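You operate a simulated robot arm through the tools that you are given. There is no shell and no other tool. Be economical: measure what you need, move in short steps, check, and stop when the job is done.

The job below is to be done with a simulated two-armed robot. You get a single attempt, and the scene is never put back.

## Task
Wipe the smears off both cabinet doors and the mirror.
Fine: use the purple cloth and, last, put it back where it lay; the doors stay shut. What is to be rubbed or washed off counts as gone when no trace of it is left.

Only the result counts: the job must be done as asked and must still hold three seconds after the hand-in. Knocking over, shifting, dropping, spilling or breaking anything else fails it. Flat cloth is picked up by pressing the open fingertips on it (5 to 10 N) and closing them slowly along it; thin cloth reads only 2 to 8 mm in the jaws.

## Robot
Two 7-joint arms with two-finger grippers on one trunk that stands fixed in place. Base frame: the origin is at the foot of the trunk, x ahead of it, y to its left, z up. Lengths are in mm, angles in degrees, forces in N, time in s.
The left shoulder is at [70, 139, 1234], the right one opposite. With the tool pointing down near the work surface each hand reaches from about 460 to 740 mm from the base axis, measured 20 degrees to its own side. Payload 3.43 kg a hand.
The tool frame of a hand sits at the grasp point between the pads (the TCP): z along the fingers, y along the line on which they close. The tips reach 30 mm beyond it. The gripper opens to 104 mm. The gripper's body begins 57 mm behind the TCP.
Orientation is that of the tool frame in the base frame, as a unit quaternion [x, y, z, w]. With the fingers straight down and closing along the base's y, the tool's x points along the base's -x, its y along +y and its z along -z.

## Interface
- The arms move only by the tool jog_arm. It takes "left_rows", "right_rows" or both (then of equal length, played together; a hand with none holds still); each is text: rows parted by semicolons, each of 7 numbers parted by spaces: the gripper command, from -1 (fully open) to 1 (shut), values between in proportion, then the shift along the tool's x, y, z in units of 100 mm (1.0 is 100 mm), then the turn, a rotation vector about the tool's x, y, z in units of 120 degrees (1.0 is 120 degrees). In form: gripper dx dy dz rx ry rz; .... A call has 1 to 8 rows; each row is the pose to reach, as a shift and turn from the pose commanded when the call began, along the tool's axes at that moment. A call with a number of a shift or a turn outside -1 to 1 is refused whole. Rows are played at 5 a second. More than 50 mm and 8.6 degrees between two rows, or a gripper value outside its range, and nothing of the call is played. Where a pose cannot be reached the arm comes as near as it can. A force on the tool above 50 N (or 10 N above the force at the start of the call, whichever is more), or a blocked arm, ends the call early, and 0.2 s more pass. Each finger travels about 45 mm/s and halts on what it meets, pressing with about 25 N; the grip force reading is that of the motor and also rises with nothing between the fingers. The clock runs only during rows and for 0.2 s after the last one: add rows that repeat a pose to give the fingers time. It gives the time, the measured TCP pose, the force on the tool (base axes), the opening and the grip force at its end, in the units of the frame above (readings bear some noise), with the torque about the TCP (base axes, N m) and any sound that the robot's microphone picked up.
- Cameras (640 x 400 px; columns grow to the right, rows downward): "scene" is now at [124.4, -40.1, 1459.1]; the picture's right is [-0.48, -0.88, 0.00], its down [-0.54, 0.29, -0.79] and it looks along [0.69, -0.38, -0.61] (base axes); focal length 236 px, centre (320, 200). "left" rides on the left gripper at [67, -18, -90] in its tool frame; the picture's right is [0.25, 0.97, 0.00], its down [-0.73, 0.19, -0.66] and it looks along [-0.64, 0.17, 0.75] (tool axes); focal length 218 px, centre (320, 200). "right" rides on the right gripper at [67, 18, -90] in its tool frame; the picture's right is [-0.25, 0.97, 0.00], its down [-0.73, -0.19, -0.66] and it looks along [-0.64, -0.17, 0.75] (tool axes); focal length 218 px, centre (320, 200). There is no depth. A picture from a camera that has moved, and an enlarged one, comes with that camera's place and axes in the base frame and with its lens.
- get_image(camera): a new picture of that camera. It takes no simulated time.
- slide_trunk(by): slides the trunk up (or, below 0, down) by that many mm; the arms and the scene camera ride with it, the base frame stays. It gives what a move gives, with no picture.
- head_to(pan, tilt): turns the head with the scene camera to pan (to the left, within 86 degrees either way) and tilt (down, from -29 to 69), counted from straight ahead of the robot. It gives what a move gives.
- enlarge(camera, box): a new picture of the part [left, top, right, bottom] of that camera's present view, enlarged. It takes no simulated time.
- job_done(): hands the job in; it is judged then, once.

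Go step by step. Nothing tells you positions but the pictures and the camera data: compare them with the known pose of the tool, close in by small moves and look again before you grip or let go. The budget is 120 turns and 86 pictures, counting those below and the enlarged ones. Unless the task says otherwise, let go and move clear before handing in, and close with one line.

The tools are called after "Emit:" as name(argument=value, ...) on one line, values as JSON. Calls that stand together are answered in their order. jog_arm: Moves the arms, as the interface text tells. Its arguments: {"type":"object","properties":{"left_rows":{"type":"string"},"right_rows":{"type":"string"}},"required":[]} The other tools are called the same way: slide_trunk (by) slides the trunk up or down; head_to (pan, tilt) turns the head that bears the scene camera; get_image (camera) takes a picture; enlarge (camera, box) takes an enlarged picture of a part of a camera's view; job_done () hands the job in.

At the start:

```text
clock: 0.0
left_ee_pos: [440.8, -58.2, 1320.8]
left_tcp_rot: [0.0, 1.0, 0.001, 0.0]
left_ft_force: [0.7, -0.5, 0.4]
left_wrist_torque: [-0.01, -0.01, 0.01]
left_gripper_width: 104.3
left_grip_force: 0.1
right_ee_pos: [291.6, -335.9, 1318.1]
right_tcp_rot: [0.0, 1.0, 0.0, 0.0]
right_ft_force: [0.3, 0.1, 1.0]
right_wrist_torque: [0.01, 0.04, 0.0]
right_gripper_width: 103.9
right_grip_force: 0.0
trunk travel left (down, up): [-729.0, 211.0]
head pan, tilt: [-28.7, 37.8]
```

scene: 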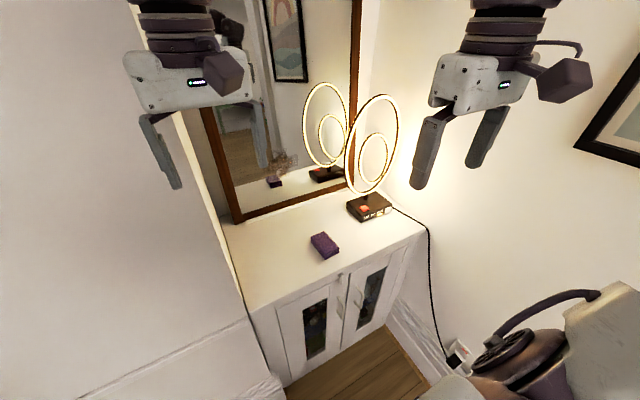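
right: 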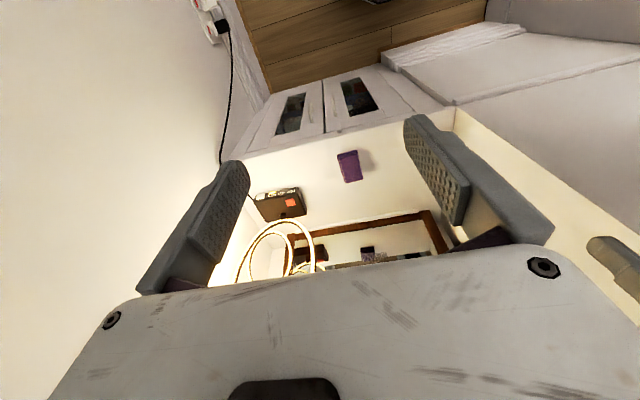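
left: 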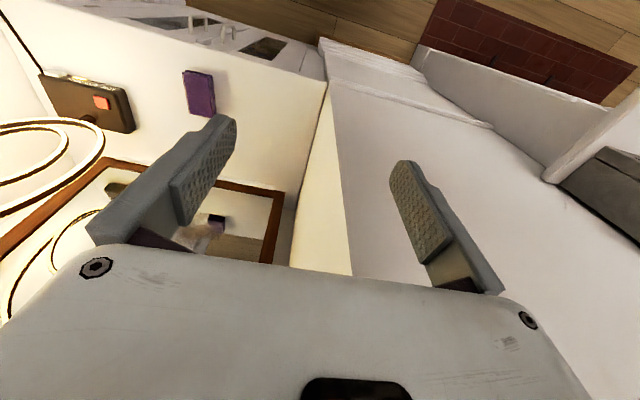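

I see a low white cabinet with two glazed doors, a purple folded cloth on top, a ring lamp and a mirror behind it. I'll enlarge the key regions first.

Emit:
enlarge(camera="scene", box=[230, 180, 450, 390])

Emit:
enlarge(camera="scene", box=[190, 60, 430, 240])

```text
1.90 times, centred on (340, 285) of scene
camera zoom: at [124.4, -40.1, 1459.1], right [-0.48, -0.88, 0.0], down [-0.54, 0.29, -0.79], along [0.69, -0.38, -0.61], focal length 449 px, centre (282, 38)
```

zoom: 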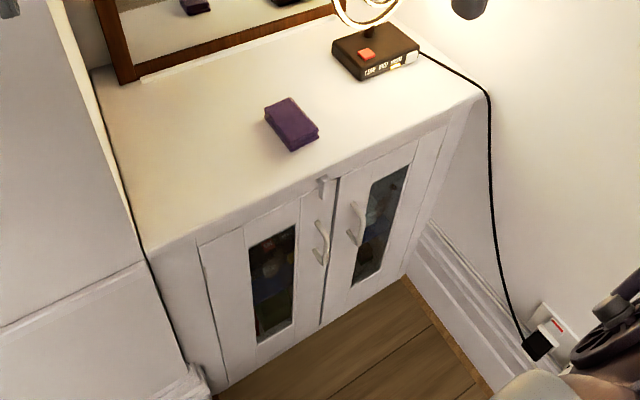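

```text
2.22 times, centred on (310, 150) of scene
camera zoom: at [124.4, -40.1, 1459.1], right [-0.48, -0.88, 0.0], down [-0.54, 0.29, -0.79], along [0.69, -0.38, -0.61], focal length 524 px, centre (342, 311)
```

zoom: 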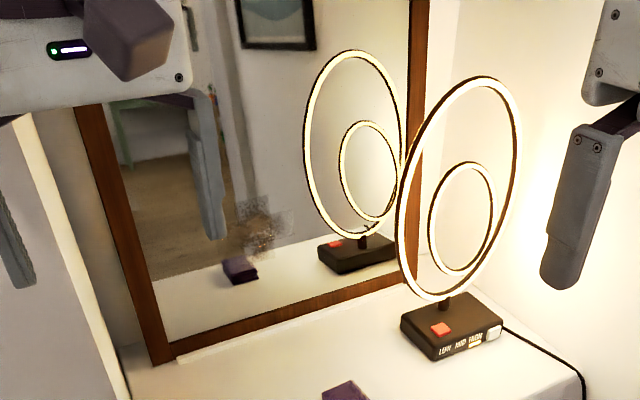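

Emit:
enlarge(camera="scene", box=[260, 250, 400, 380])

Emit:
enlarge(camera="right", box=[230, 50, 450, 200])

Emit:
enlarge(camera="scene", box=[290, 215, 360, 265])

```text
3.08 times, centred on (330, 315) of scene
camera zoom: at [124.4, -40.1, 1459.1], right [-0.48, -0.88, 0.0], down [-0.54, 0.29, -0.79], along [0.69, -0.38, -0.61], focal length 726 px, centre (289, -154)
```

zoom: 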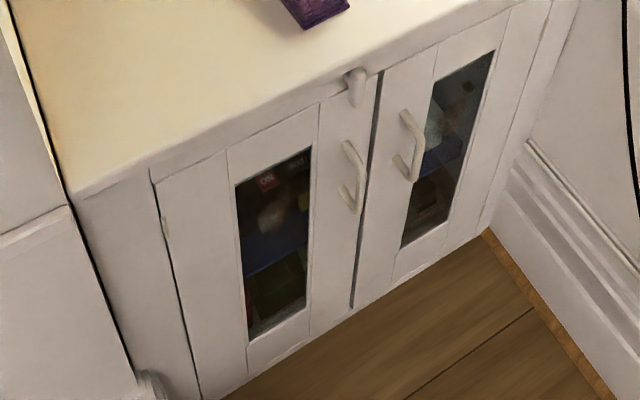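

```text
2.67 times, centred on (340, 125) of right
camera zoom: at [224.1, -319.0, 1407.0], right [0.25, 0.97, 0.0], down [0.73, -0.19, 0.66], along [0.64, -0.17, -0.75], focal length 582 px, centre (267, 400)
```

zoom: 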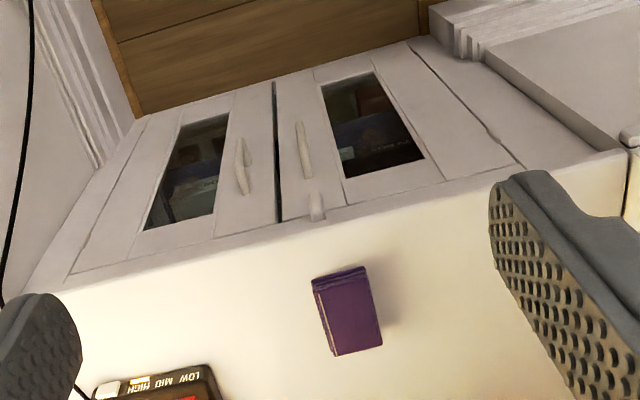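

```text
8.00 times, centred on (325, 240) of scene
camera zoom: at [124.4, -40.1, 1459.1], right [-0.48, -0.88, 0.0], down [-0.54, 0.29, -0.79], along [0.69, -0.38, -0.61], focal length 1886 px, centre (280, -120)
```

zoom: 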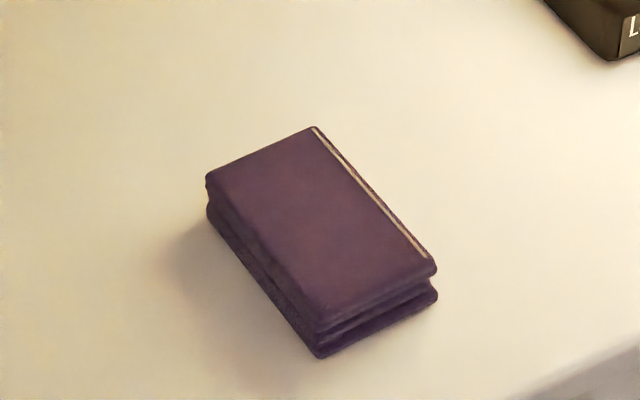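

The cabinet's front is at about x=495, the folded cloth near (603,-323,827), the mirror at about x=875 with a smear near y=-296, z=1037. I'll tuck the left arm away, advance the right one, and then lower the trunk.

Emit:
jog_arm(left_rows="-1 0.3 0.3 0 0 0 0; -1 0.6 0.6 0 0 0 0; -1 1 0.8 0 0 0 0; -1 1 1 0 0 0 0", right_rows="-1 -0.3 0 0 0 0 0; -1 -0.6 0 0 0 0 0; -1 -0.9 0 0 0 0 0; -1 -1 0 0 0 0 0")

Emit:
slide_trunk(by=-250)

Emit:
get_image(camera="scene")

```text
clock: 1.0
left_ee_pos: [341.4, 42.8, 1321.0]
left_tcp_rot: [0.0, 1.0, 0.0, 0.0]
left_ft_force: [-0.1, 0.1, 0.0]
left_wrist_torque: [-0.01, -0.01, 0.03]
left_gripper_width: 104.1
left_grip_force: 0.0
right_ee_pos: [386.8, -333.4, 1301.7]
right_tcp_rot: [-0.001, 1.0, 0.001, 0.002]
right_ft_force: [0.3, 0.9, -0.1]
right_wrist_torque: [-0.04, 0.03, 0.01]
right_gripper_width: 104.0
right_grip_force: 0.2
right hand out of reach, approached as far as the arm can: row 2, 3, 4
trunk travel left (down, up): [-729.0, 211.0]
head pan, tilt: [-28.7, 37.8]
```

```text
clock: 3.6
left_ee_pos: [341.2, 41.5, 1071.2]
left_tcp_rot: [-0.001, 1.0, -0.001, 0.0]
left_ft_force: [-0.7, -1.3, 0.1]
left_wrist_torque: [0.04, 0.0, -0.01]
left_gripper_width: 103.9
left_grip_force: 0.1
right_ee_pos: [385.6, -334.5, 1051.5]
right_tcp_rot: [0.001, 1.0, 0.001, 0.002]
right_ft_force: [-0.2, -0.7, 0.4]
right_wrist_torque: [-0.01, -0.03, 0.06]
right_gripper_width: 104.2
right_grip_force: 0.1
trunk travel left (down, up): [-479.0, 461.0]
head pan, tilt: [-28.7, 37.8]
```

```text
77 pictures are left
camera scene: at [124.3, -40.0, 1209.1], right [-0.48, -0.88, 0.0], down [-0.54, 0.29, -0.79], along [0.69, -0.38, -0.61], focal length 236 px, centre (320, 200)
```

scene: 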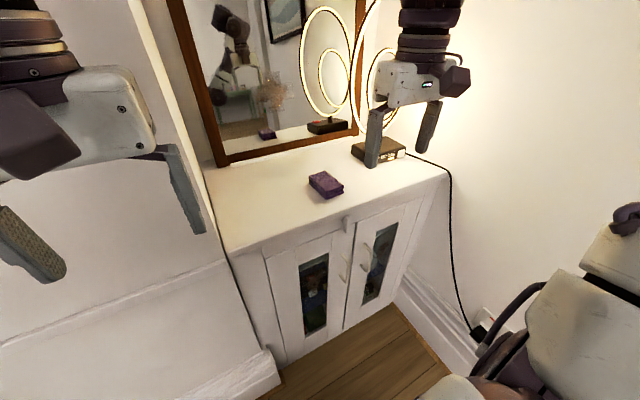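

Emit:
enlarge(camera="scene", box=[260, 200, 420, 360])

Emit:
enlarge(camera="scene", box=[200, 50, 320, 180])

```text
2.50 times, centred on (340, 280) of scene
camera zoom: at [124.3, -40.0, 1209.1], right [-0.48, -0.88, 0.0], down [-0.54, 0.29, -0.79], along [0.69, -0.38, -0.61], focal length 590 px, centre (270, 0)
```

zoom: 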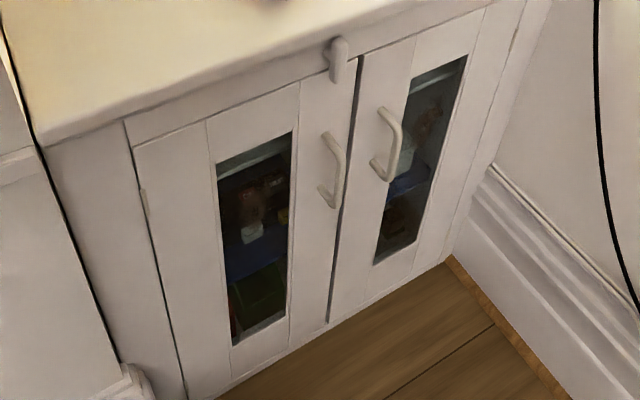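

```text
3.08 times, centred on (260, 115) of scene
camera zoom: at [124.3, -40.0, 1209.1], right [-0.48, -0.88, 0.0], down [-0.54, 0.29, -0.79], along [0.69, -0.38, -0.61], focal length 726 px, centre (505, 462)
```

zoom: 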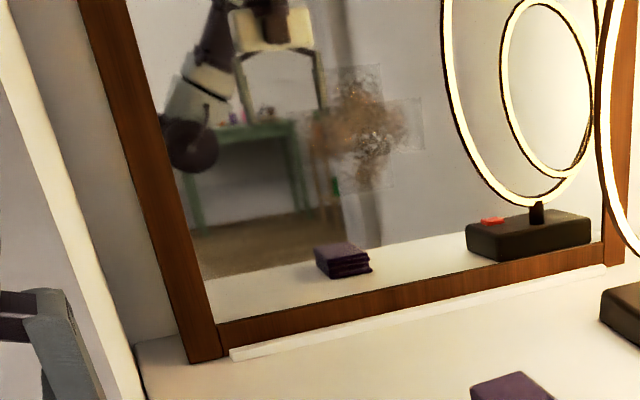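

Mirror smear is a brown cross-shaped patch; the door smears look like brownish traces on the glass, to be inspected closer later. Now I raise the trunk for reach and move the right hand towards the cloth.

Emit:
slide_trunk(by=200)

Emit:
jog_arm(right_rows="-1 -0.1 0 0.3 0 0 0; -1 -0.3 0 0.65 0 0 0; -1 -0.6 0 1 0 0 0; -1 -1 0.1 1 0 0 0; -1 -1 0.1 1 0 0 0")

Emit:
jog_arm(right_rows="-1 -0.33 0 0.33 0 0 0; -1 -0.66 0 0.66 0 0 0; -1 -1 0 1 0 0 0; -1 -1 0 1 0 0 0")

```text
clock: 5.8
left_ee_pos: [341.5, 41.8, 1271.3]
left_tcp_rot: [0.0, 1.0, 0.0, 0.0]
left_ft_force: [-0.4, 0.5, 0.4]
left_wrist_torque: [-0.03, 0.02, 0.01]
left_gripper_width: 104.0
left_grip_force: 0.1
right_ee_pos: [386.0, -335.4, 1252.1]
right_tcp_rot: [0.0, 1.0, 0.002, 0.001]
right_ft_force: [-0.3, 0.0, 0.1]
right_wrist_torque: [-0.03, 0.01, 0.01]
right_gripper_width: 103.9
right_grip_force: 0.1
trunk travel left (down, up): [-679.0, 261.0]
head pan, tilt: [-28.7, 37.8]
```

```text
clock: 7.0
left_ee_pos: [340.7, 40.7, 1272.5]
left_tcp_rot: [0.0, 1.0, 0.001, 0.0]
left_ft_force: [-0.6, 0.3, 1.1]
left_wrist_torque: [-0.01, -0.01, -0.01]
left_gripper_width: 104.2
left_grip_force: 0.1
right_ee_pos: [487.0, -326.9, 1152.5]
right_tcp_rot: [0.0, 1.0, 0.001, 0.001]
right_ft_force: [0.1, -0.1, 0.7]
right_wrist_torque: [-0.01, 0.01, 0.0]
right_gripper_width: 103.9
right_grip_force: 0.1
trunk travel left (down, up): [-679.0, 261.0]
head pan, tilt: [-28.7, 37.8]
```

```text
clock: 8.0
left_ee_pos: [339.3, 43.1, 1271.7]
left_tcp_rot: [0.0, 1.0, 0.0, 0.0]
left_ft_force: [-0.3, 1.1, 0.3]
left_wrist_torque: [-0.03, -0.01, 0.04]
left_gripper_width: 103.9
left_grip_force: 0.1
right_ee_pos: [579.2, -329.1, 1049.8]
right_tcp_rot: [0.0, 1.0, 0.001, 0.004]
right_ft_force: [0.3, -1.0, 0.6]
right_wrist_torque: [-0.03, 0.0, -0.03]
right_gripper_width: 104.2
right_grip_force: 0.0
right hand out of reach, approached as far as the arm can: row 3, 4
trunk travel left (down, up): [-679.0, 261.0]
head pan, tilt: [-28.7, 37.8]
```

Emit:
jog_arm(right_rows="-1 0 0 0.4 0 0 0; -1 -0.1 0.02 0.8 0 0 0; -1 -0.18 0.04 1 0 0 0; -1 -0.18 0.04 1 0 0 0")

Emit:
get_image(camera="right")

Emit:
enlarge(camera="scene", box=[240, 120, 440, 280])

```text
clock: 8.9
left_ee_pos: [342.4, 41.7, 1270.9]
left_tcp_rot: [0.0, 1.0, -0.001, -0.001]
left_ft_force: [0.9, 0.4, -0.5]
left_wrist_torque: [-0.02, -0.02, 0.01]
left_gripper_width: 103.9
left_grip_force: 0.1
right_ee_pos: [583.3, -327.9, 953.4]
right_tcp_rot: [0.001, 1.0, 0.002, 0.003]
right_ft_force: [0.5, 0.1, -0.9]
right_wrist_torque: [-0.01, 0.0, 0.0]
right_gripper_width: 104.1
right_grip_force: 0.0
right hand out of reach, approached as far as the arm can: row 3, 4
trunk travel left (down, up): [-679.0, 261.0]
head pan, tilt: [-28.7, 37.8]
```

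```text
74 pictures are left
camera right: at [515.3, -312.4, 1041.2], right [0.25, 0.97, 0.01], down [0.73, -0.19, 0.66], along [0.64, -0.16, -0.75], focal length 218 px, centre (320, 200)
```

right: 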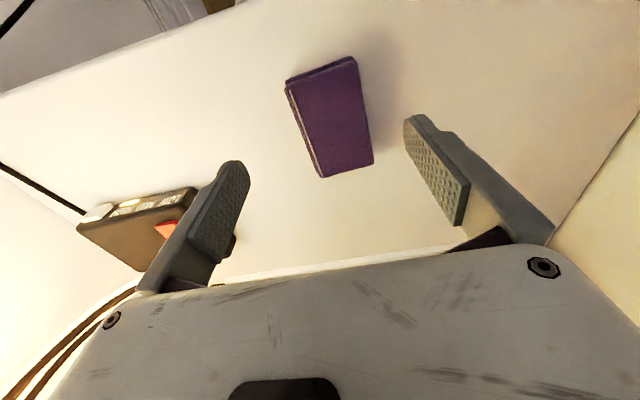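

```text
2.50 times, centred on (340, 200) of scene
camera zoom: at [124.4, -40.0, 1409.1], right [-0.48, -0.88, 0.0], down [-0.54, 0.29, -0.79], along [0.69, -0.38, -0.61], focal length 590 px, centre (270, 200)
```

zoom: 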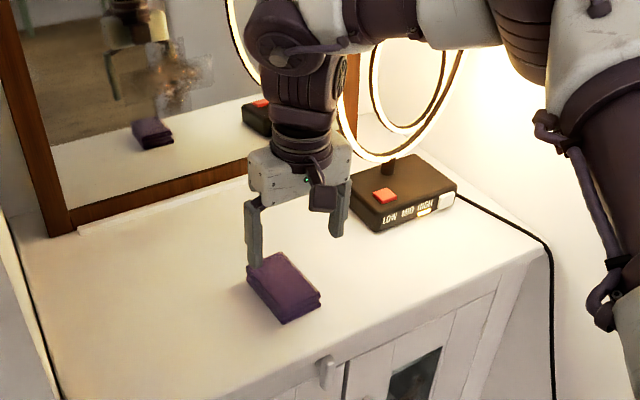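

The cloth is centred at about (606,-320), yawed about 3°. I'm lowering over it with open fingers straddling it.

Emit:
jog_arm(right_rows="-1 0 0.04 0.3 0 0 0; -1 -0.1 0.08 0.55 0 0 -0.025; -1 -0.22 0.08 0.75 0 0 -0.025; -1 -0.22 0.08 0.75 0 0 -0.025")

Emit:
get_image(camera="right")

```text
clock: 9.9
left_ee_pos: [341.7, 43.2, 1270.4]
left_tcp_rot: [0.0, 1.0, 0.0, -0.001]
left_ft_force: [0.0, -0.6, -0.8]
left_wrist_torque: [-0.01, -0.03, -0.01]
left_gripper_width: 103.9
left_grip_force: 0.1
right_ee_pos: [566.0, -332.0, 903.7]
right_tcp_rot: [-0.026, 1.0, 0.001, 0.002]
right_ft_force: [0.0, -0.5, -0.3]
right_wrist_torque: [0.0, -0.01, -0.02]
right_gripper_width: 103.9
right_grip_force: 0.1
right hand out of reach, approached as far as the arm can: row 1, 2, 3, 4
trunk travel left (down, up): [-679.0, 261.0]
head pan, tilt: [-28.7, 37.8]
```

```text
72 pictures are left
camera right: at [496.4, -319.6, 992.5], right [0.2, 0.98, 0.0], down [0.73, -0.15, 0.66], along [0.65, -0.13, -0.75], focal length 218 px, centre (320, 200)
```

right: 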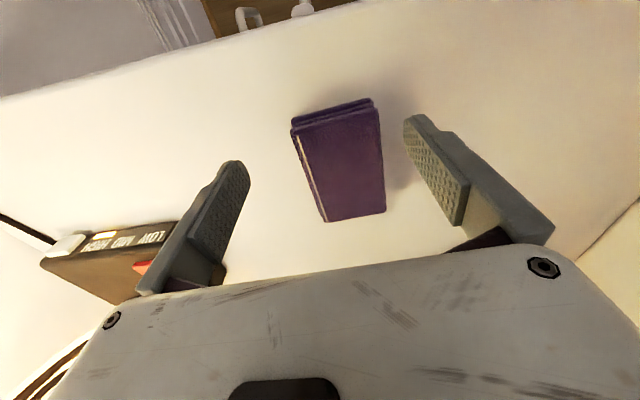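

Reach is better with the wrist nearer shoulder height, so I raise the hand, lower the trunk and go forward again.

Emit:
jog_arm(right_rows="-1 0 0 -0.4 0 0 0; -1 0 0 -0.8 0 0 0; -1 0 0 -1 0 0 0; -1 0 0 -1 0 0 0")

Emit:
slide_trunk(by=-120)

Emit:
jog_arm(right_rows="-1 -0.2 0.06 0 0 0 0; -1 -0.4 0.12 0 0 0 0; -1 -0.4 0.12 0 0 0 0")

```text
clock: 10.9
left_ee_pos: [341.0, 41.2, 1270.3]
left_tcp_rot: [0.0, 1.0, -0.001, 0.0]
left_ft_force: [-0.2, 0.6, -0.4]
left_wrist_torque: [0.02, -0.01, 0.01]
left_gripper_width: 104.1
left_grip_force: 0.1
right_ee_pos: [567.3, -333.3, 1004.0]
right_tcp_rot: [-0.026, 1.0, 0.001, 0.002]
right_ft_force: [-1.2, 0.3, -0.4]
right_wrist_torque: [0.0, 0.0, 0.01]
right_gripper_width: 103.9
right_grip_force: 0.1
trunk travel left (down, up): [-679.0, 261.0]
head pan, tilt: [-28.7, 37.8]
```

```text
clock: 12.4
left_ee_pos: [342.2, 41.3, 1150.5]
left_tcp_rot: [0.0, 1.0, 0.0, 0.001]
left_ft_force: [0.3, 0.1, 0.2]
left_wrist_torque: [-0.01, 0.01, -0.01]
left_gripper_width: 103.9
left_grip_force: 0.1
right_ee_pos: [566.6, -333.6, 883.4]
right_tcp_rot: [-0.026, 1.0, 0.001, 0.002]
right_ft_force: [0.5, 0.6, -0.8]
right_wrist_torque: [-0.01, -0.02, 0.0]
right_gripper_width: 104.2
right_grip_force: 0.0
trunk travel left (down, up): [-559.0, 381.0]
head pan, tilt: [-28.7, 37.8]
```

```text
clock: 13.2
left_ee_pos: [341.5, 42.4, 1150.4]
left_tcp_rot: [0.0, 1.0, 0.0, 0.0]
left_ft_force: [-0.4, -0.1, 0.0]
left_wrist_torque: [-0.01, 0.02, -0.01]
left_gripper_width: 104.1
left_grip_force: 0.1
right_ee_pos: [587.9, -324.8, 883.3]
right_tcp_rot: [-0.026, 1.0, 0.002, 0.004]
right_ft_force: [-0.1, 0.1, -0.3]
right_wrist_torque: [0.0, -0.02, -0.01]
right_gripper_width: 104.3
right_grip_force: 0.0
right hand out of reach, approached as far as the arm can: row 2, 3
trunk travel left (down, up): [-559.0, 381.0]
head pan, tilt: [-28.7, 37.8]
```

Emit:
jog_arm(right_rows="-1 0 0 0.15 0 0 0; -1 0.03 0.03 0.25 0 0 0; -1 0.03 0.03 0.25 0 0 0")

Emit:
get_image(camera="right")

Emit:
enlarge(camera="scene", box=[270, 140, 390, 240])

```text
clock: 14.1
left_ee_pos: [339.2, 41.6, 1152.5]
left_tcp_rot: [0.0, 1.0, 0.0, 0.001]
left_ft_force: [0.2, 0.2, -0.6]
left_wrist_torque: [0.04, -0.02, -0.03]
left_gripper_width: 104.2
left_grip_force: 0.1
right_ee_pos: [585.3, -324.0, 863.6]
right_tcp_rot: [-0.024, 1.0, 0.0, 0.008]
right_ft_force: [12.6, -15.4, 33.3]
right_wrist_torque: [-1.14, -0.17, 0.55]
right_gripper_width: 102.6
right_grip_force: 0.1
trunk travel left (down, up): [-559.0, 381.0]
head pan, tilt: [-28.7, 37.8]
```

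```text
71 pictures are left
camera right: at [516.4, -310.0, 951.6], right [0.2, 0.98, 0.0], down [0.73, -0.15, 0.67], along [0.65, -0.13, -0.74], focal length 218 px, centre (320, 200)
```

right: 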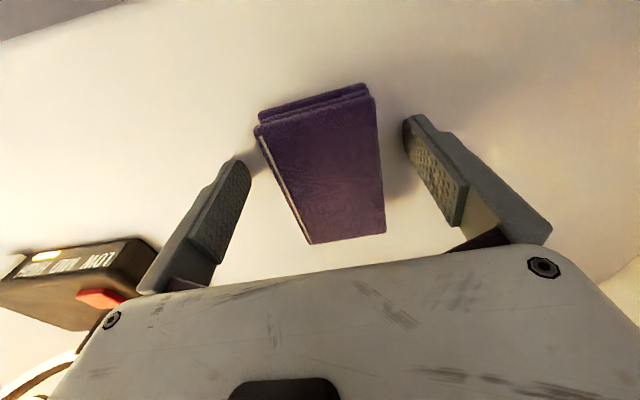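

```text
4.00 times, centred on (330, 190) of scene
camera zoom: at [122.3, -40.3, 1289.9], right [-0.48, -0.88, 0.0], down [-0.54, 0.29, -0.79], along [0.69, -0.38, -0.61], focal length 943 px, centre (280, 240)
```

zoom: 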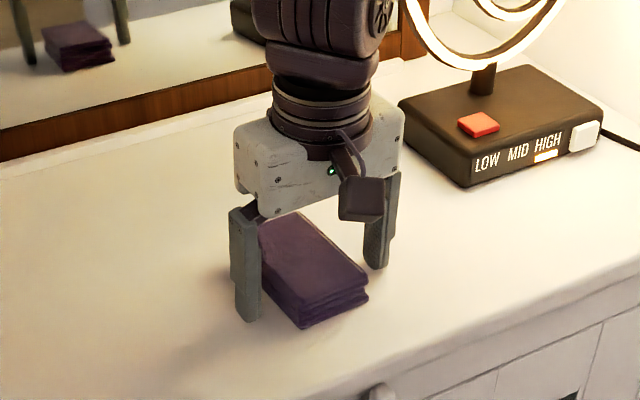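

The tips touched the top at about z=833, so the pad is some 27 mm thick, centred near (591,-318). I back up 13 mm and close on its long sides.

Emit:
jog_arm(right_rows="-1 0 0.05 -0.15 0 0 0; -1 0 0.05 -0.15 0 0 0; -0.3 0 0.05 -0.15 0 0 0; 0 0 0.05 -0.15 0 0 0; 0.3 0 0.05 -0.15 0 0 0; 0.6 0 0.05 -0.15 0 0 0; 0.6 0 0.05 -0.15 0 0 0; 0.6 0 0.05 -0.15 0 0 0")

Emit:
enlarge(camera="scene", box=[270, 140, 390, 240])

Emit:
get_image(camera="right")

```text
clock: 15.8
left_ee_pos: [341.7, 41.7, 1150.9]
left_tcp_rot: [0.0, 1.0, 0.0, -0.001]
left_ft_force: [0.1, -0.3, 0.2]
left_wrist_torque: [-0.01, 0.0, -0.03]
left_gripper_width: 104.1
left_grip_force: 0.0
right_ee_pos: [585.0, -318.0, 873.8]
right_tcp_rot: [-0.027, 1.0, 0.001, 0.001]
right_ft_force: [0.1, -0.4, 0.5]
right_wrist_torque: [0.03, 0.01, 0.02]
right_gripper_width: 61.1
right_grip_force: 25.3
trunk travel left (down, up): [-559.0, 381.0]
head pan, tilt: [-28.7, 37.8]
```

```text
4.00 times, centred on (330, 190) of scene
camera zoom: at [124.6, -40.1, 1289.1], right [-0.48, -0.88, 0.0], down [-0.54, 0.29, -0.79], along [0.69, -0.38, -0.61], focal length 943 px, centre (280, 240)
```

zoom: 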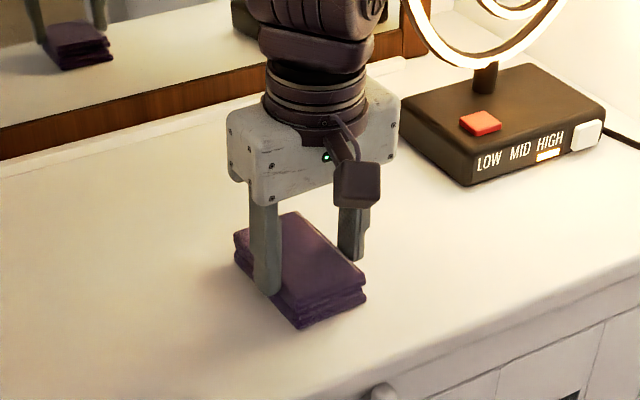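

```text
68 pictures are left
camera right: at [516.5, -304.4, 963.2], right [0.2, 0.98, 0.0], down [0.74, -0.15, 0.66], along [0.65, -0.13, -0.75], focal length 218 px, centre (320, 200)
```

right: 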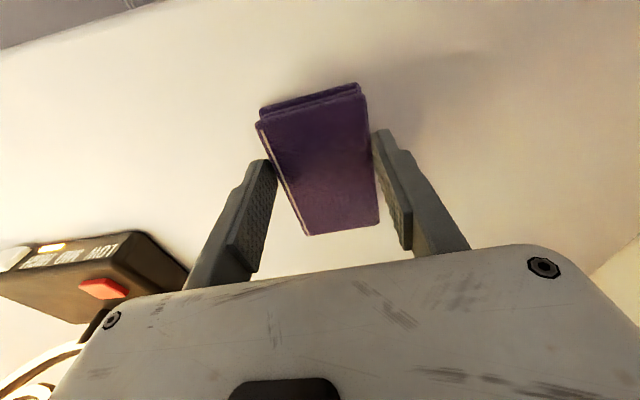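

The pad is gripped (61 mm). I lift it and then tip the hand to point forward at the mirror.

Emit:
jog_arm(right_rows="0.8 0 0 -0.1 0 0 0; 0.8 0 0 -0.3 0 0 0; 0.8 0.1 0 -0.6 0 0 0; 0.8 0.3 0 -0.9 0 0 0; 0.8 0.5 0 -1 0 0 0; 0.8 0.5 0 -1 0 0 0")

Emit:
get_image(camera="scene")

```text
clock: 17.2
left_ee_pos: [342.6, 42.4, 1150.1]
left_tcp_rot: [0.0, 1.0, 0.0, 0.0]
left_ft_force: [-0.1, 0.1, -0.2]
left_wrist_torque: [0.0, -0.01, 0.01]
left_gripper_width: 104.3
left_grip_force: 0.0
right_ee_pos: [535.5, -318.2, 973.0]
right_tcp_rot: [-0.026, 1.0, 0.001, 0.001]
right_ft_force: [-0.1, 0.1, -0.7]
right_wrist_torque: [-0.01, 0.01, 0.0]
right_gripper_width: 61.3
right_grip_force: 25.2
trunk travel left (down, up): [-559.0, 381.0]
head pan, tilt: [-28.7, 37.8]
```

```text
67 pictures are left
camera scene: at [125.2, -39.8, 1289.0], right [-0.48, -0.88, 0.0], down [-0.54, 0.29, -0.79], along [0.69, -0.38, -0.61], focal length 236 px, centre (320, 200)
```

scene: 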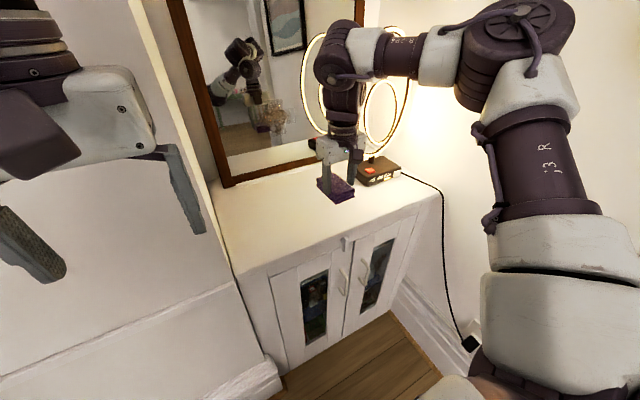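

Emit:
jog_arm(right_rows="0.8 0 0 -0.08 0 -0.07 0; 0.8 0 0 -0.16 0 -0.14 0; 0.8 0 0 -0.24 0 -0.21 0; 0.8 0 0 -0.32 0 -0.28 0; 0.8 0 0 -0.4 0 -0.35 0; 0.8 0 0 -0.48 0 -0.42 0; 0.8 0 0 -0.56 0 -0.49 0; 0.8 0 0 -0.6 0 -0.56 0")

Emit:
get_image(camera="scene")

```text
clock: 19.1
left_ee_pos: [340.7, 41.2, 1150.8]
left_tcp_rot: [0.0, 1.0, 0.001, -0.001]
left_ft_force: [0.1, -0.7, -0.5]
left_wrist_torque: [0.0, 0.03, 0.0]
left_gripper_width: 104.0
left_grip_force: 0.1
right_ee_pos: [535.7, -320.3, 1034.0]
right_tcp_rot: [-0.021, 0.831, 0.017, 0.556]
right_ft_force: [-0.3, 0.1, -0.1]
right_wrist_torque: [-0.02, 0.01, 0.01]
right_gripper_width: 60.9
right_grip_force: 24.9
trunk travel left (down, up): [-559.0, 381.0]
head pan, tilt: [-28.7, 37.8]
```

```text
66 pictures are left
camera scene: at [124.4, -41.3, 1289.1], right [-0.48, -0.88, 0.0], down [-0.54, 0.29, -0.79], along [0.69, -0.38, -0.61], focal length 236 px, centre (320, 200)
```

scene: 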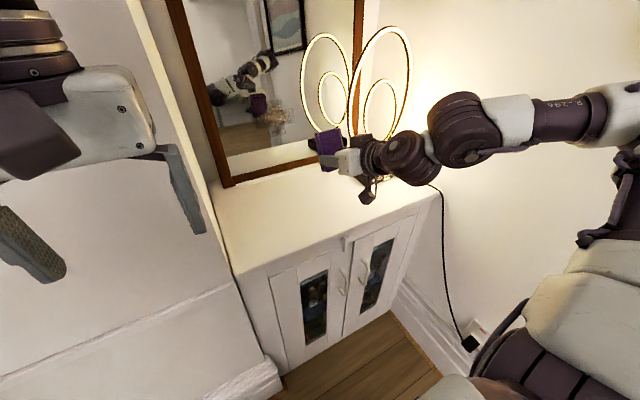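

The hand turns well; I finish the turn to horizontal and advance towards the mirror.

Emit:
jog_arm(right_rows="0.8 -0.12 0 0.28 0 -0.065 0; 0.8 -0.24 0 0.56 0 -0.13 0; 0.8 -0.39 0 0.92 0 -0.19 0; 0.8 -0.39 0 0.92 0 -0.19 0")

Emit:
jog_arm(right_rows="0.8 0 0 0.4 0.0 0 0; 0.8 0 0 0.8 0.025 0 0; 0.8 0 0.1 1 0.025 0 0; 0.8 0 0.1 1 0.025 0 0")

Emit:
get_image(camera="right")

Emit:
get_image(camera="scene")

```text
clock: 20.1
left_ee_pos: [340.7, 41.3, 1151.4]
left_tcp_rot: [-0.001, 1.0, 0.001, 0.0]
left_ft_force: [0.2, -0.3, 0.5]
left_wrist_torque: [0.01, -0.03, 0.02]
left_gripper_width: 103.9
left_grip_force: 0.1
right_ee_pos: [635.2, -315.2, 1035.0]
right_tcp_rot: [-0.018, 0.706, 0.019, 0.708]
right_ft_force: [-0.4, 0.2, -0.7]
right_wrist_torque: [0.01, 0.02, 0.03]
right_gripper_width: 61.1
right_grip_force: 24.3
trunk travel left (down, up): [-559.0, 381.0]
head pan, tilt: [-28.7, 37.8]
```

```text
clock: 21.1
left_ee_pos: [342.0, 40.4, 1150.7]
left_tcp_rot: [0.0, 1.0, -0.001, 0.0]
left_ft_force: [-0.6, 0.0, 0.5]
left_wrist_torque: [-0.02, -0.03, -0.01]
left_gripper_width: 103.9
left_grip_force: 0.1
right_ee_pos: [733.2, -299.1, 1035.4]
right_tcp_rot: [0.001, 0.706, 0.001, 0.708]
right_ft_force: [0.1, 0.9, -0.8]
right_wrist_torque: [0.02, 0.02, 0.01]
right_gripper_width: 61.0
right_grip_force: 25.2
trunk travel left (down, up): [-559.0, 381.0]
head pan, tilt: [-28.7, 37.8]
```

```text
65 pictures are left
camera right: at [644.1, -282.1, 967.3], right [0.0, 0.97, 0.26], down [-0.66, -0.19, 0.73], along [0.75, -0.17, 0.64], focal length 218 px, centre (320, 200)
```

right: 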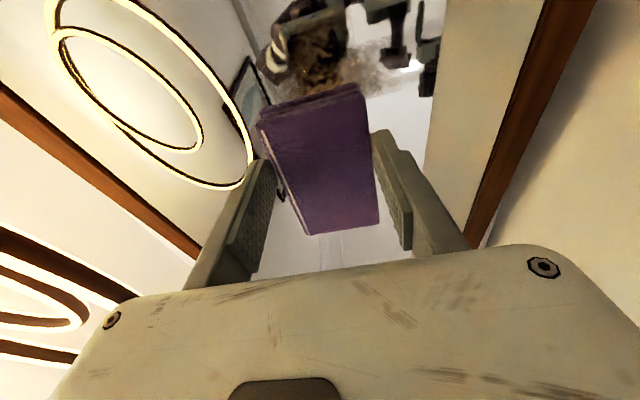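

```text
64 pictures are left
camera scene: at [124.2, -40.4, 1289.1], right [-0.48, -0.88, 0.0], down [-0.54, 0.29, -0.79], along [0.69, -0.38, -0.61], focal length 236 px, centre (320, 200)
```

scene: 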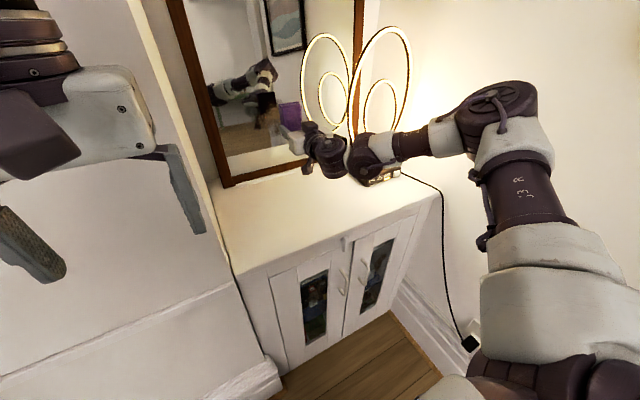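

The smear's reflection-plane fix gives about y -345..-205, z 945..1100 with the glass near x≈890. I advance gently to find contact.

Emit:
jog_arm(right_rows="0.8 0.1 0.05 0.3 0 0 0; 0.8 0.15 0.15 0.6 0 0 0; 0.8 0.15 0.15 0.7 0 0 0; 0.8 0.15 0.15 0.76 0 0 0; 0.8 0.15 0.15 0.82 0 0 0; 0.8 0.15 0.15 0.88 0 0 0; 0.8 0.15 0.15 0.94 0 0 0; 0.8 0.15 0.15 0.94 0 0 0")

Emit:
get_image(camera="right")

Emit:
get_image(camera="scene")

```text
clock: 22.9
left_ee_pos: [342.7, 40.9, 1150.1]
left_tcp_rot: [0.0, 1.0, 0.0, -0.001]
left_ft_force: [-0.3, 0.6, -0.9]
left_wrist_torque: [0.0, 0.0, -0.03]
left_gripper_width: 104.0
left_grip_force: 0.0
right_ee_pos: [808.9, -292.1, 1031.2]
right_tcp_rot: [0.001, 0.706, 0.002, 0.708]
right_ft_force: [0.2, 0.6, 0.0]
right_wrist_torque: [-0.04, 0.01, -0.02]
right_gripper_width: 60.9
right_grip_force: 25.4
right hand out of reach, approached as far as the arm can: row 4, 5, 6, 7, 8
trunk travel left (down, up): [-559.0, 381.0]
head pan, tilt: [-28.7, 37.8]
```

```text
63 pictures are left
camera right: at [720.3, -275.4, 964.2], right [0.0, 0.97, 0.26], down [-0.66, -0.19, 0.73], along [0.75, -0.17, 0.64], focal length 218 px, centre (320, 200)
```

right: 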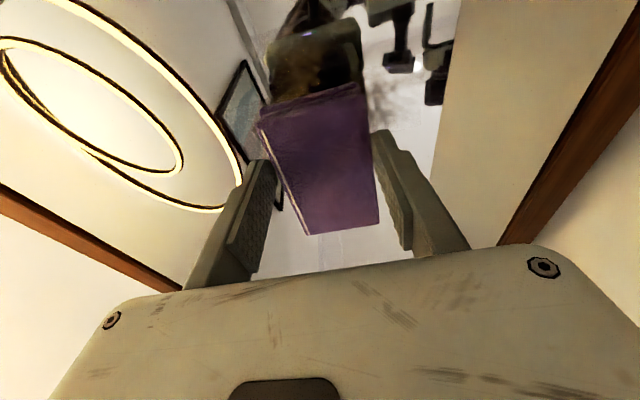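

```text
62 pictures are left
camera scene: at [124.5, -40.1, 1289.1], right [-0.48, -0.88, 0.0], down [-0.54, 0.29, -0.79], along [0.69, -0.38, -0.61], focal length 236 px, centre (320, 200)
```

scene: 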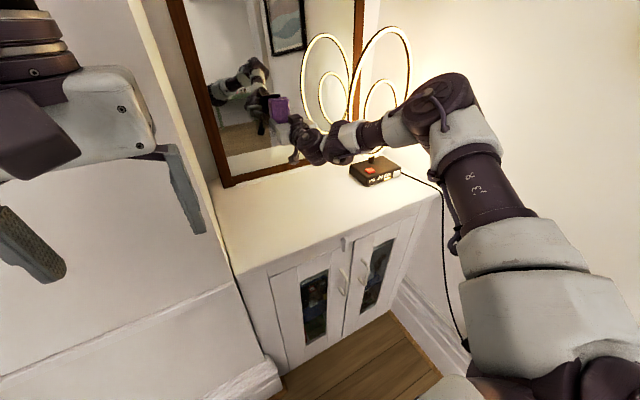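

Emit:
enlarge(camera="right", box=[220, 0, 460, 160])

Emit:
enlarge(camera="scene", box=[200, 60, 360, 200])

```text
2.50 times, centred on (340, 80) of right
camera zoom: at [720.3, -275.4, 964.2], right [0.0, 0.97, 0.26], down [-0.66, -0.19, 0.73], along [0.75, -0.17, 0.64], focal length 546 px, centre (270, 500)
```

zoom: 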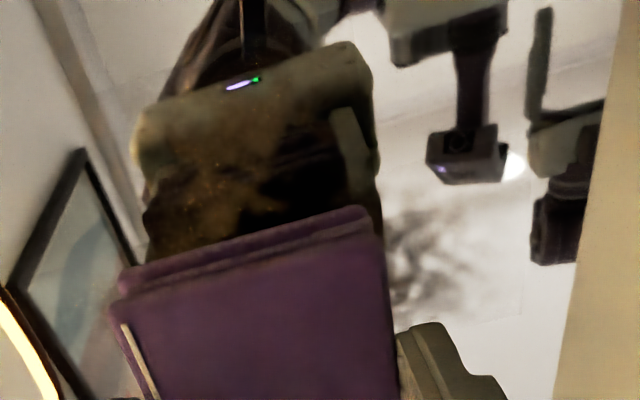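

```text
2.86 times, centred on (280, 130) of scene
camera zoom: at [124.5, -40.1, 1289.1], right [-0.48, -0.88, 0.0], down [-0.54, 0.29, -0.79], along [0.69, -0.38, -0.61], focal length 674 px, centre (434, 400)
```

zoom: 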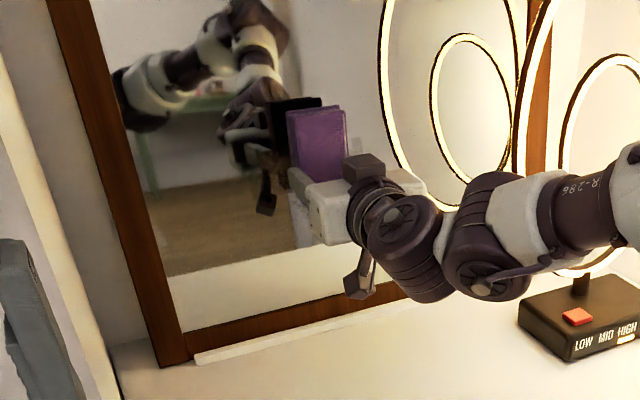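

By reflection geometry the mirror glass is at x≈850, so only some 10–20 mm are missing; the elbow is clearly still bent, so some wrist joint limits this. I'll back off slightly, roll the hand and test the reach again.

Emit:
jog_arm(right_rows="0.8 0 0 -0.2 0 0 0.07; 0.8 0 0 -0.3 0 0 0.14; 0.8 0 0 -0.3 0 0 0.21; 0.8 0 0 -0.3 0 0 0.28; 0.8 0 0 -0.1 0 0 0.28; 0.8 0 0 0 0 0 0.28; 0.8 0 0 0 0 0 0.28")

```text
clock: 24.4
left_ee_pos: [341.7, 41.4, 1151.3]
left_tcp_rot: [0.0, 1.0, 0.0, -0.001]
left_ft_force: [-0.9, 0.5, -0.2]
left_wrist_torque: [0.02, 0.0, -0.02]
left_gripper_width: 103.9
left_grip_force: 0.2
right_ee_pos: [810.1, -292.4, 1032.3]
right_tcp_rot: [0.206, 0.676, 0.206, 0.677]
right_ft_force: [-0.4, 0.5, -1.5]
right_wrist_torque: [0.01, 0.0, -0.05]
right_gripper_width: 60.9
right_grip_force: 24.6
trunk travel left (down, up): [-559.0, 381.0]
head pan, tilt: [-28.7, 37.8]
```

Emit:
jog_arm(right_rows="0.8 0 0 0.08 0 0 0; 0.8 0 0 0.16 0 0 0; 0.8 0 0 0.24 0 0 0; 0.8 0 0 0.32 0 0 0; 0.8 0 0 0.32 0 0 0")

```text
clock: 25.6
left_ee_pos: [341.3, 41.4, 1150.2]
left_tcp_rot: [0.0, 1.0, 0.0, 0.0]
left_ft_force: [0.2, 0.1, 1.1]
left_wrist_torque: [-0.01, 0.04, -0.01]
left_gripper_width: 103.9
left_grip_force: 0.1
right_ee_pos: [818.7, -298.2, 1042.3]
right_tcp_rot: [0.205, 0.676, 0.206, 0.678]
right_ft_force: [-0.2, 0.0, -1.0]
right_wrist_torque: [-0.01, 0.01, 0.0]
right_gripper_width: 61.1
right_grip_force: 24.8
right hand out of reach, approached as far as the arm can: row 1, 2, 3, 4, 5
trunk travel left (down, up): [-559.0, 381.0]
head pan, tilt: [-28.7, 37.8]
```

Emit:
jog_arm(right_rows="0.8 0 0 -0.4 0 0 0; 0.8 -0.3 0.2 -0.5 0 0 0; 0.8 -0.5 0.33 -0.5 0 0 0; 0.8 -0.5 0.33 -0.5 0 0 0")

Emit:
slide_trunk(by=-120)

Emit:
jog_arm(right_rows="0.8 -0.3 0.2 0.1 0 0 0; 0.8 -0.41 0.27 0.3 0 0 0; 0.8 -0.41 0.27 0.5 0 0 0; 0.8 -0.41 0.27 0.6 0 0 0; 0.8 -0.41 0.27 0.68 0 0 0; 0.8 -0.41 0.27 0.75 0 0 0; 0.8 -0.41 0.27 0.75 0 0 0")

```text
clock: 26.6
left_ee_pos: [340.8, 41.0, 1151.3]
left_tcp_rot: [0.0, 1.0, -0.001, 0.0]
left_ft_force: [-0.6, 1.0, -1.0]
left_wrist_torque: [0.01, 0.02, -0.01]
left_gripper_width: 104.1
left_grip_force: 0.1
right_ee_pos: [767.0, -300.6, 1103.3]
right_tcp_rot: [0.205, 0.676, 0.206, 0.678]
right_ft_force: [-0.2, -0.6, -0.9]
right_wrist_torque: [-0.04, 0.01, 0.02]
right_gripper_width: 60.9
right_grip_force: 25.4
trunk travel left (down, up): [-559.0, 381.0]
head pan, tilt: [-28.7, 37.8]
```

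```text
clock: 28.1
left_ee_pos: [342.1, 42.1, 1030.5]
left_tcp_rot: [-0.001, 1.0, 0.0, -0.001]
left_ft_force: [-0.3, 0.3, 0.1]
left_wrist_torque: [0.03, 0.0, -0.03]
left_gripper_width: 104.0
left_grip_force: 0.0
right_ee_pos: [766.5, -299.2, 982.3]
right_tcp_rot: [0.205, 0.675, 0.206, 0.678]
right_ft_force: [-0.2, -1.1, -0.3]
right_wrist_torque: [0.02, 0.01, 0.0]
right_gripper_width: 61.0
right_grip_force: 24.9
trunk travel left (down, up): [-439.0, 501.0]
head pan, tilt: [-28.7, 37.8]
```

```text
clock: 29.8
left_ee_pos: [341.4, 41.6, 1031.5]
left_tcp_rot: [0.0, 1.0, 0.001, 0.0]
left_ft_force: [-0.6, -1.2, -0.4]
left_wrist_torque: [-0.02, 0.0, -0.02]
left_gripper_width: 103.8
left_grip_force: 0.1
right_ee_pos: [841.4, -300.4, 1032.9]
right_tcp_rot: [0.206, 0.675, 0.205, 0.678]
right_ft_force: [-10.5, -1.8, -1.6]
right_wrist_torque: [-0.08, 0.58, -0.15]
right_gripper_width: 60.8
right_grip_force: 24.5
trunk travel left (down, up): [-439.0, 501.0]
head pan, tilt: [-28.7, 37.8]
```

Lowering the trunk freed the reach, and the pad now touches the glass (10 N) on its lower edge, implying the mirror leans back about 5°. I tilt the hand to match and press flat at the smear's centre.

Emit:
jog_arm(right_rows="0.8 0 0 -0.1 0 0 0; 0.8 0.12 0.07 -0.1 0.023 0.035 0; 0.8 0.247 0.136 -0.05 0.023 0.035 0; 0.8 0.247 0.136 0 0.023 0.035 0; 0.8 0.247 0.136 0.03 0.023 0.035 0; 0.8 0.247 0.136 0.03 0.023 0.035 0")

```text
clock: 31.1
left_ee_pos: [341.7, 42.2, 1030.0]
left_tcp_rot: [0.0, 1.0, 0.0, 0.0]
left_ft_force: [-0.1, -0.1, -0.5]
left_wrist_torque: [0.02, 0.0, -0.01]
left_gripper_width: 104.0
left_grip_force: 0.1
right_ee_pos: [839.1, -274.7, 1018.9]
right_tcp_rot: [0.214, 0.705, 0.197, 0.647]
right_ft_force: [0.5, -0.7, 0.0]
right_wrist_torque: [-0.03, 0.01, 0.02]
right_gripper_width: 61.1
right_grip_force: 25.2
right hand out of reach, approached as far as the arm can: row 5, 6
trunk travel left (down, up): [-439.0, 501.0]
head pan, tilt: [-28.7, 37.8]
```

Emit:
jog_arm(right_rows="0.8 0 0 -0.3 0 0 0; 0.8 -0.3 0.2 -0.4 0 0 0; 0.8 -0.6 0.4 -0.4 0 0 0; 0.8 -0.66 0.44 -0.4 0 0 0")

Emit:
slide_trunk(by=-100)

Emit:
jog_arm(right_rows="0.8 -0.17 0.11 0.1 0 0 0; 0.8 -0.17 0.11 0.3 0 0 0; 0.8 -0.17 0.11 0.38 0 0 0; 0.8 -0.17 0.11 0.42 0 0 0; 0.8 -0.17 0.11 0.46 0 0 0; 0.8 -0.17 0.11 0.5 0 0 0; 0.8 -0.17 0.11 0.5 0 0 0")

Emit:
get_image(camera="scene")

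```text
clock: 32.1
left_ee_pos: [341.1, 42.1, 1030.1]
left_tcp_rot: [0.001, 1.0, 0.0, -0.001]
left_ft_force: [0.4, 0.5, -0.3]
left_wrist_torque: [0.04, 0.03, 0.0]
left_gripper_width: 104.0
left_grip_force: 0.1
right_ee_pos: [805.3, -278.7, 1101.7]
right_tcp_rot: [0.214, 0.705, 0.196, 0.648]
right_ft_force: [-0.6, -0.1, -1.5]
right_wrist_torque: [-0.03, 0.0, 0.04]
right_gripper_width: 61.0
right_grip_force: 24.7
trunk travel left (down, up): [-439.0, 501.0]
head pan, tilt: [-28.7, 37.8]
```

```text
clock: 33.5
left_ee_pos: [341.9, 41.9, 931.5]
left_tcp_rot: [0.0, 1.0, -0.001, 0.0]
left_ft_force: [-1.1, -0.3, -0.2]
left_wrist_torque: [0.0, 0.02, 0.0]
left_gripper_width: 103.8
left_grip_force: 0.3
right_ee_pos: [804.7, -276.7, 1002.4]
right_tcp_rot: [0.214, 0.704, 0.197, 0.647]
right_ft_force: [-0.6, -0.8, -0.2]
right_wrist_torque: [0.01, 0.03, -0.05]
right_gripper_width: 61.5
right_grip_force: 24.9
trunk travel left (down, up): [-339.0, 601.0]
head pan, tilt: [-28.7, 37.8]
```

```text
clock: 35.1
left_ee_pos: [340.7, 41.1, 930.9]
left_tcp_rot: [0.0, 1.0, 0.0, 0.0]
left_ft_force: [0.1, -0.1, -0.4]
left_wrist_torque: [-0.02, 0.0, -0.01]
left_gripper_width: 104.0
left_grip_force: 0.0
right_ee_pos: [817.8, -276.8, 1021.4]
right_tcp_rot: [0.214, 0.705, 0.197, 0.647]
right_ft_force: [-0.4, 0.0, -0.3]
right_wrist_torque: [-0.01, 0.02, -0.02]
right_gripper_width: 61.1
right_grip_force: 25.0
right hand out of reach, approached as far as the arm can: row 2, 3, 4, 5, 6, 7
trunk travel left (down, up): [-339.0, 601.0]
head pan, tilt: [-28.7, 37.8]
```

```text
59 pictures are left
camera scene: at [124.5, -40.0, 1069.1], right [-0.48, -0.88, 0.0], down [-0.54, 0.29, -0.79], along [0.69, -0.38, -0.61], focal length 236 px, centre (320, 200)
```

scene: 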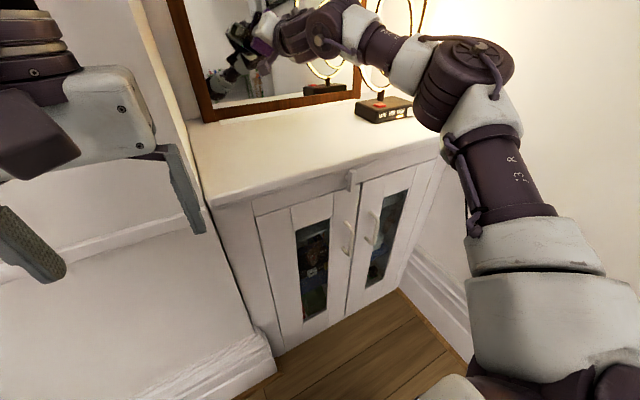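

Reach depends on both shoulder height and roll; I return the trunk to the better height and roll the hand further to gain reach.

Emit:
slide_trunk(by=130)

Emit:
jog_arm(right_rows="0.8 0.1 -0.07 -0.1 0 0 0.07; 0.8 0.35 -0.23 -0.1 0 0 0.14; 0.8 0.6 -0.4 -0.1 0 0 0.21; 0.8 0.83 -0.55 -0.1 0 0 0.28; 0.8 0.83 -0.55 -0.1 0 0 0.35; 0.8 0.83 -0.55 -0.1 0 0 0.35")

Emit:
jog_arm(right_rows="0.8 0 0 0.1 0 0 0; 0.8 0 0 0.2 0 0 0; 0.8 0 0 0.3 0 0 0; 0.8 0 0 0.36 0 0 0; 0.8 0 0 0.42 0 0 0; 0.8 0 0 0.48 0 0 0; 0.8 0 0 0.54 0 0 0; 0.8 0 0 0.54 0 0 0")

```text
clock: 36.7
left_ee_pos: [341.4, 40.8, 1060.7]
left_tcp_rot: [0.001, 1.0, 0.0, -0.001]
left_ft_force: [-0.4, 0.8, -0.1]
left_wrist_torque: [0.01, -0.02, 0.0]
left_gripper_width: 104.1
left_grip_force: 0.0
right_ee_pos: [817.1, -278.3, 1151.8]
right_tcp_rot: [0.214, 0.705, 0.197, 0.647]
right_ft_force: [-0.8, 1.0, -0.9]
right_wrist_torque: [0.01, 0.0, 0.01]
right_gripper_width: 60.7
right_grip_force: 25.0
trunk travel left (down, up): [-469.0, 471.0]
head pan, tilt: [-28.7, 37.8]
```

```text
clock: 38.1
left_ee_pos: [342.3, 43.5, 1059.9]
left_tcp_rot: [0.0, 1.0, -0.001, -0.001]
left_ft_force: [0.0, 0.5, -0.4]
left_wrist_torque: [-0.01, 0.0, 0.02]
left_gripper_width: 104.0
left_grip_force: 0.0
right_ee_pos: [806.2, -341.3, 1144.7]
right_tcp_rot: [0.431, 0.605, 0.398, 0.538]
right_ft_force: [0.6, 0.0, 0.3]
right_wrist_torque: [0.01, 0.01, -0.04]
right_gripper_width: 61.1
right_grip_force: 25.4
right hand out of reach, approached as far as the arm can: row 4, 5, 6
trunk travel left (down, up): [-469.0, 471.0]
head pan, tilt: [-28.7, 37.8]
```

```text
clock: 39.9
left_ee_pos: [341.4, 41.5, 1060.4]
left_tcp_rot: [0.0, 1.0, -0.001, 0.0]
left_ft_force: [-0.5, 0.4, -0.7]
left_wrist_torque: [-0.03, 0.01, 0.02]
left_gripper_width: 104.1
left_grip_force: 0.0
right_ee_pos: [843.0, -344.4, 1140.7]
right_tcp_rot: [0.431, 0.604, 0.399, 0.539]
right_ft_force: [0.0, 0.4, 0.2]
right_wrist_torque: [-0.01, 0.05, -0.01]
right_gripper_width: 61.1
right_grip_force: 25.4
right hand out of reach, approached as far as the arm can: row 5, 6, 7, 8
trunk travel left (down, up): [-469.0, 471.0]
head pan, tilt: [-28.7, 37.8]
```

That roll direction makes it worse, so I back away and roll the other way for a comparison.

Emit:
jog_arm(right_rows="0.8 0.1 -0.1 -0.13 0 0 -0.07; 0.8 0.2 -0.2 -0.26 0 0 -0.14; 0.8 0.3 -0.3 -0.39 0 0 -0.21; 0.8 0.4 -0.4 -0.52 0 0 -0.28; 0.8 0.5 -0.5 -0.65 0 0 -0.35; 0.8 0.6 -0.6 -0.78 0 0 -0.42; 0.8 0.7 -0.7 -0.9 0 0 -0.49; 0.8 0.83 -0.82 -1 0 0 -0.56")

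Emit:
jog_arm(right_rows="0.8 0 0 0 0 0 -0.07; 0.8 0 0 0 0 0 -0.14; 0.8 0 0 0 0 0 -0.21; 0.8 0 0 0 0 0 -0.28; 0.8 0 0 0 0 0 -0.35; 0.8 0 0 0 0 0 -0.35")

Emit:
jog_arm(right_rows="0.8 0 0 0.3 0 0 0; 0.8 0 0 0.5 0 0 0; 0.8 0 0 0.7 0 0 0; 0.8 0 0 0.8 0 0 0; 0.8 0 0 0.88 0 0 0; 0.8 0 0 0.94 0 0 0; 0.8 0 0 1 0 0 0; 0.8 0 0 1 0 0 0")

```text
clock: 41.7
left_ee_pos: [340.3, 42.6, 1059.5]
left_tcp_rot: [-0.001, 1.0, -0.001, 0.0]
left_ft_force: [0.1, 0.1, 0.0]
left_wrist_torque: [0.01, 0.03, 0.0]
left_gripper_width: 104.1
left_grip_force: 0.0
right_ee_pos: [733.9, -293.4, 1047.3]
right_tcp_rot: [0.024, 0.741, 0.033, 0.67]
right_ft_force: [-0.2, -0.5, 0.1]
right_wrist_torque: [0.0, 0.02, -0.03]
right_gripper_width: 61.0
right_grip_force: 24.7
trunk travel left (down, up): [-469.0, 471.0]
head pan, tilt: [-28.7, 37.8]
```

```text
clock: 43.1
left_ee_pos: [341.1, 42.0, 1060.9]
left_tcp_rot: [0.0, 1.0, 0.0, 0.001]
left_ft_force: [-0.1, 0.1, -1.0]
left_wrist_torque: [0.01, 0.01, 0.0]
left_gripper_width: 103.9
left_grip_force: 0.1
right_ee_pos: [734.3, -294.1, 1047.2]
right_tcp_rot: [-0.243, 0.701, -0.209, 0.637]
right_ft_force: [1.3, 0.3, -0.6]
right_wrist_torque: [-0.03, 0.03, -0.01]
right_gripper_width: 61.0
right_grip_force: 25.3
trunk travel left (down, up): [-469.0, 471.0]
head pan, tilt: [-28.7, 37.8]
```

```text
clock: 44.9
left_ee_pos: [342.4, 40.9, 1061.7]
left_tcp_rot: [0.0, 1.0, -0.001, 0.0]
left_ft_force: [0.5, 0.4, -0.2]
left_wrist_torque: [0.03, 0.03, 0.02]
left_gripper_width: 103.7
left_grip_force: 0.1
right_ee_pos: [832.9, -292.9, 1036.7]
right_tcp_rot: [-0.242, 0.701, -0.209, 0.637]
right_ft_force: [0.1, -0.6, -0.2]
right_wrist_torque: [-0.01, 0.05, -0.01]
right_gripper_width: 60.8
right_grip_force: 24.8
trunk travel left (down, up): [-469.0, 471.0]
head pan, tilt: [-28.7, 37.8]
```

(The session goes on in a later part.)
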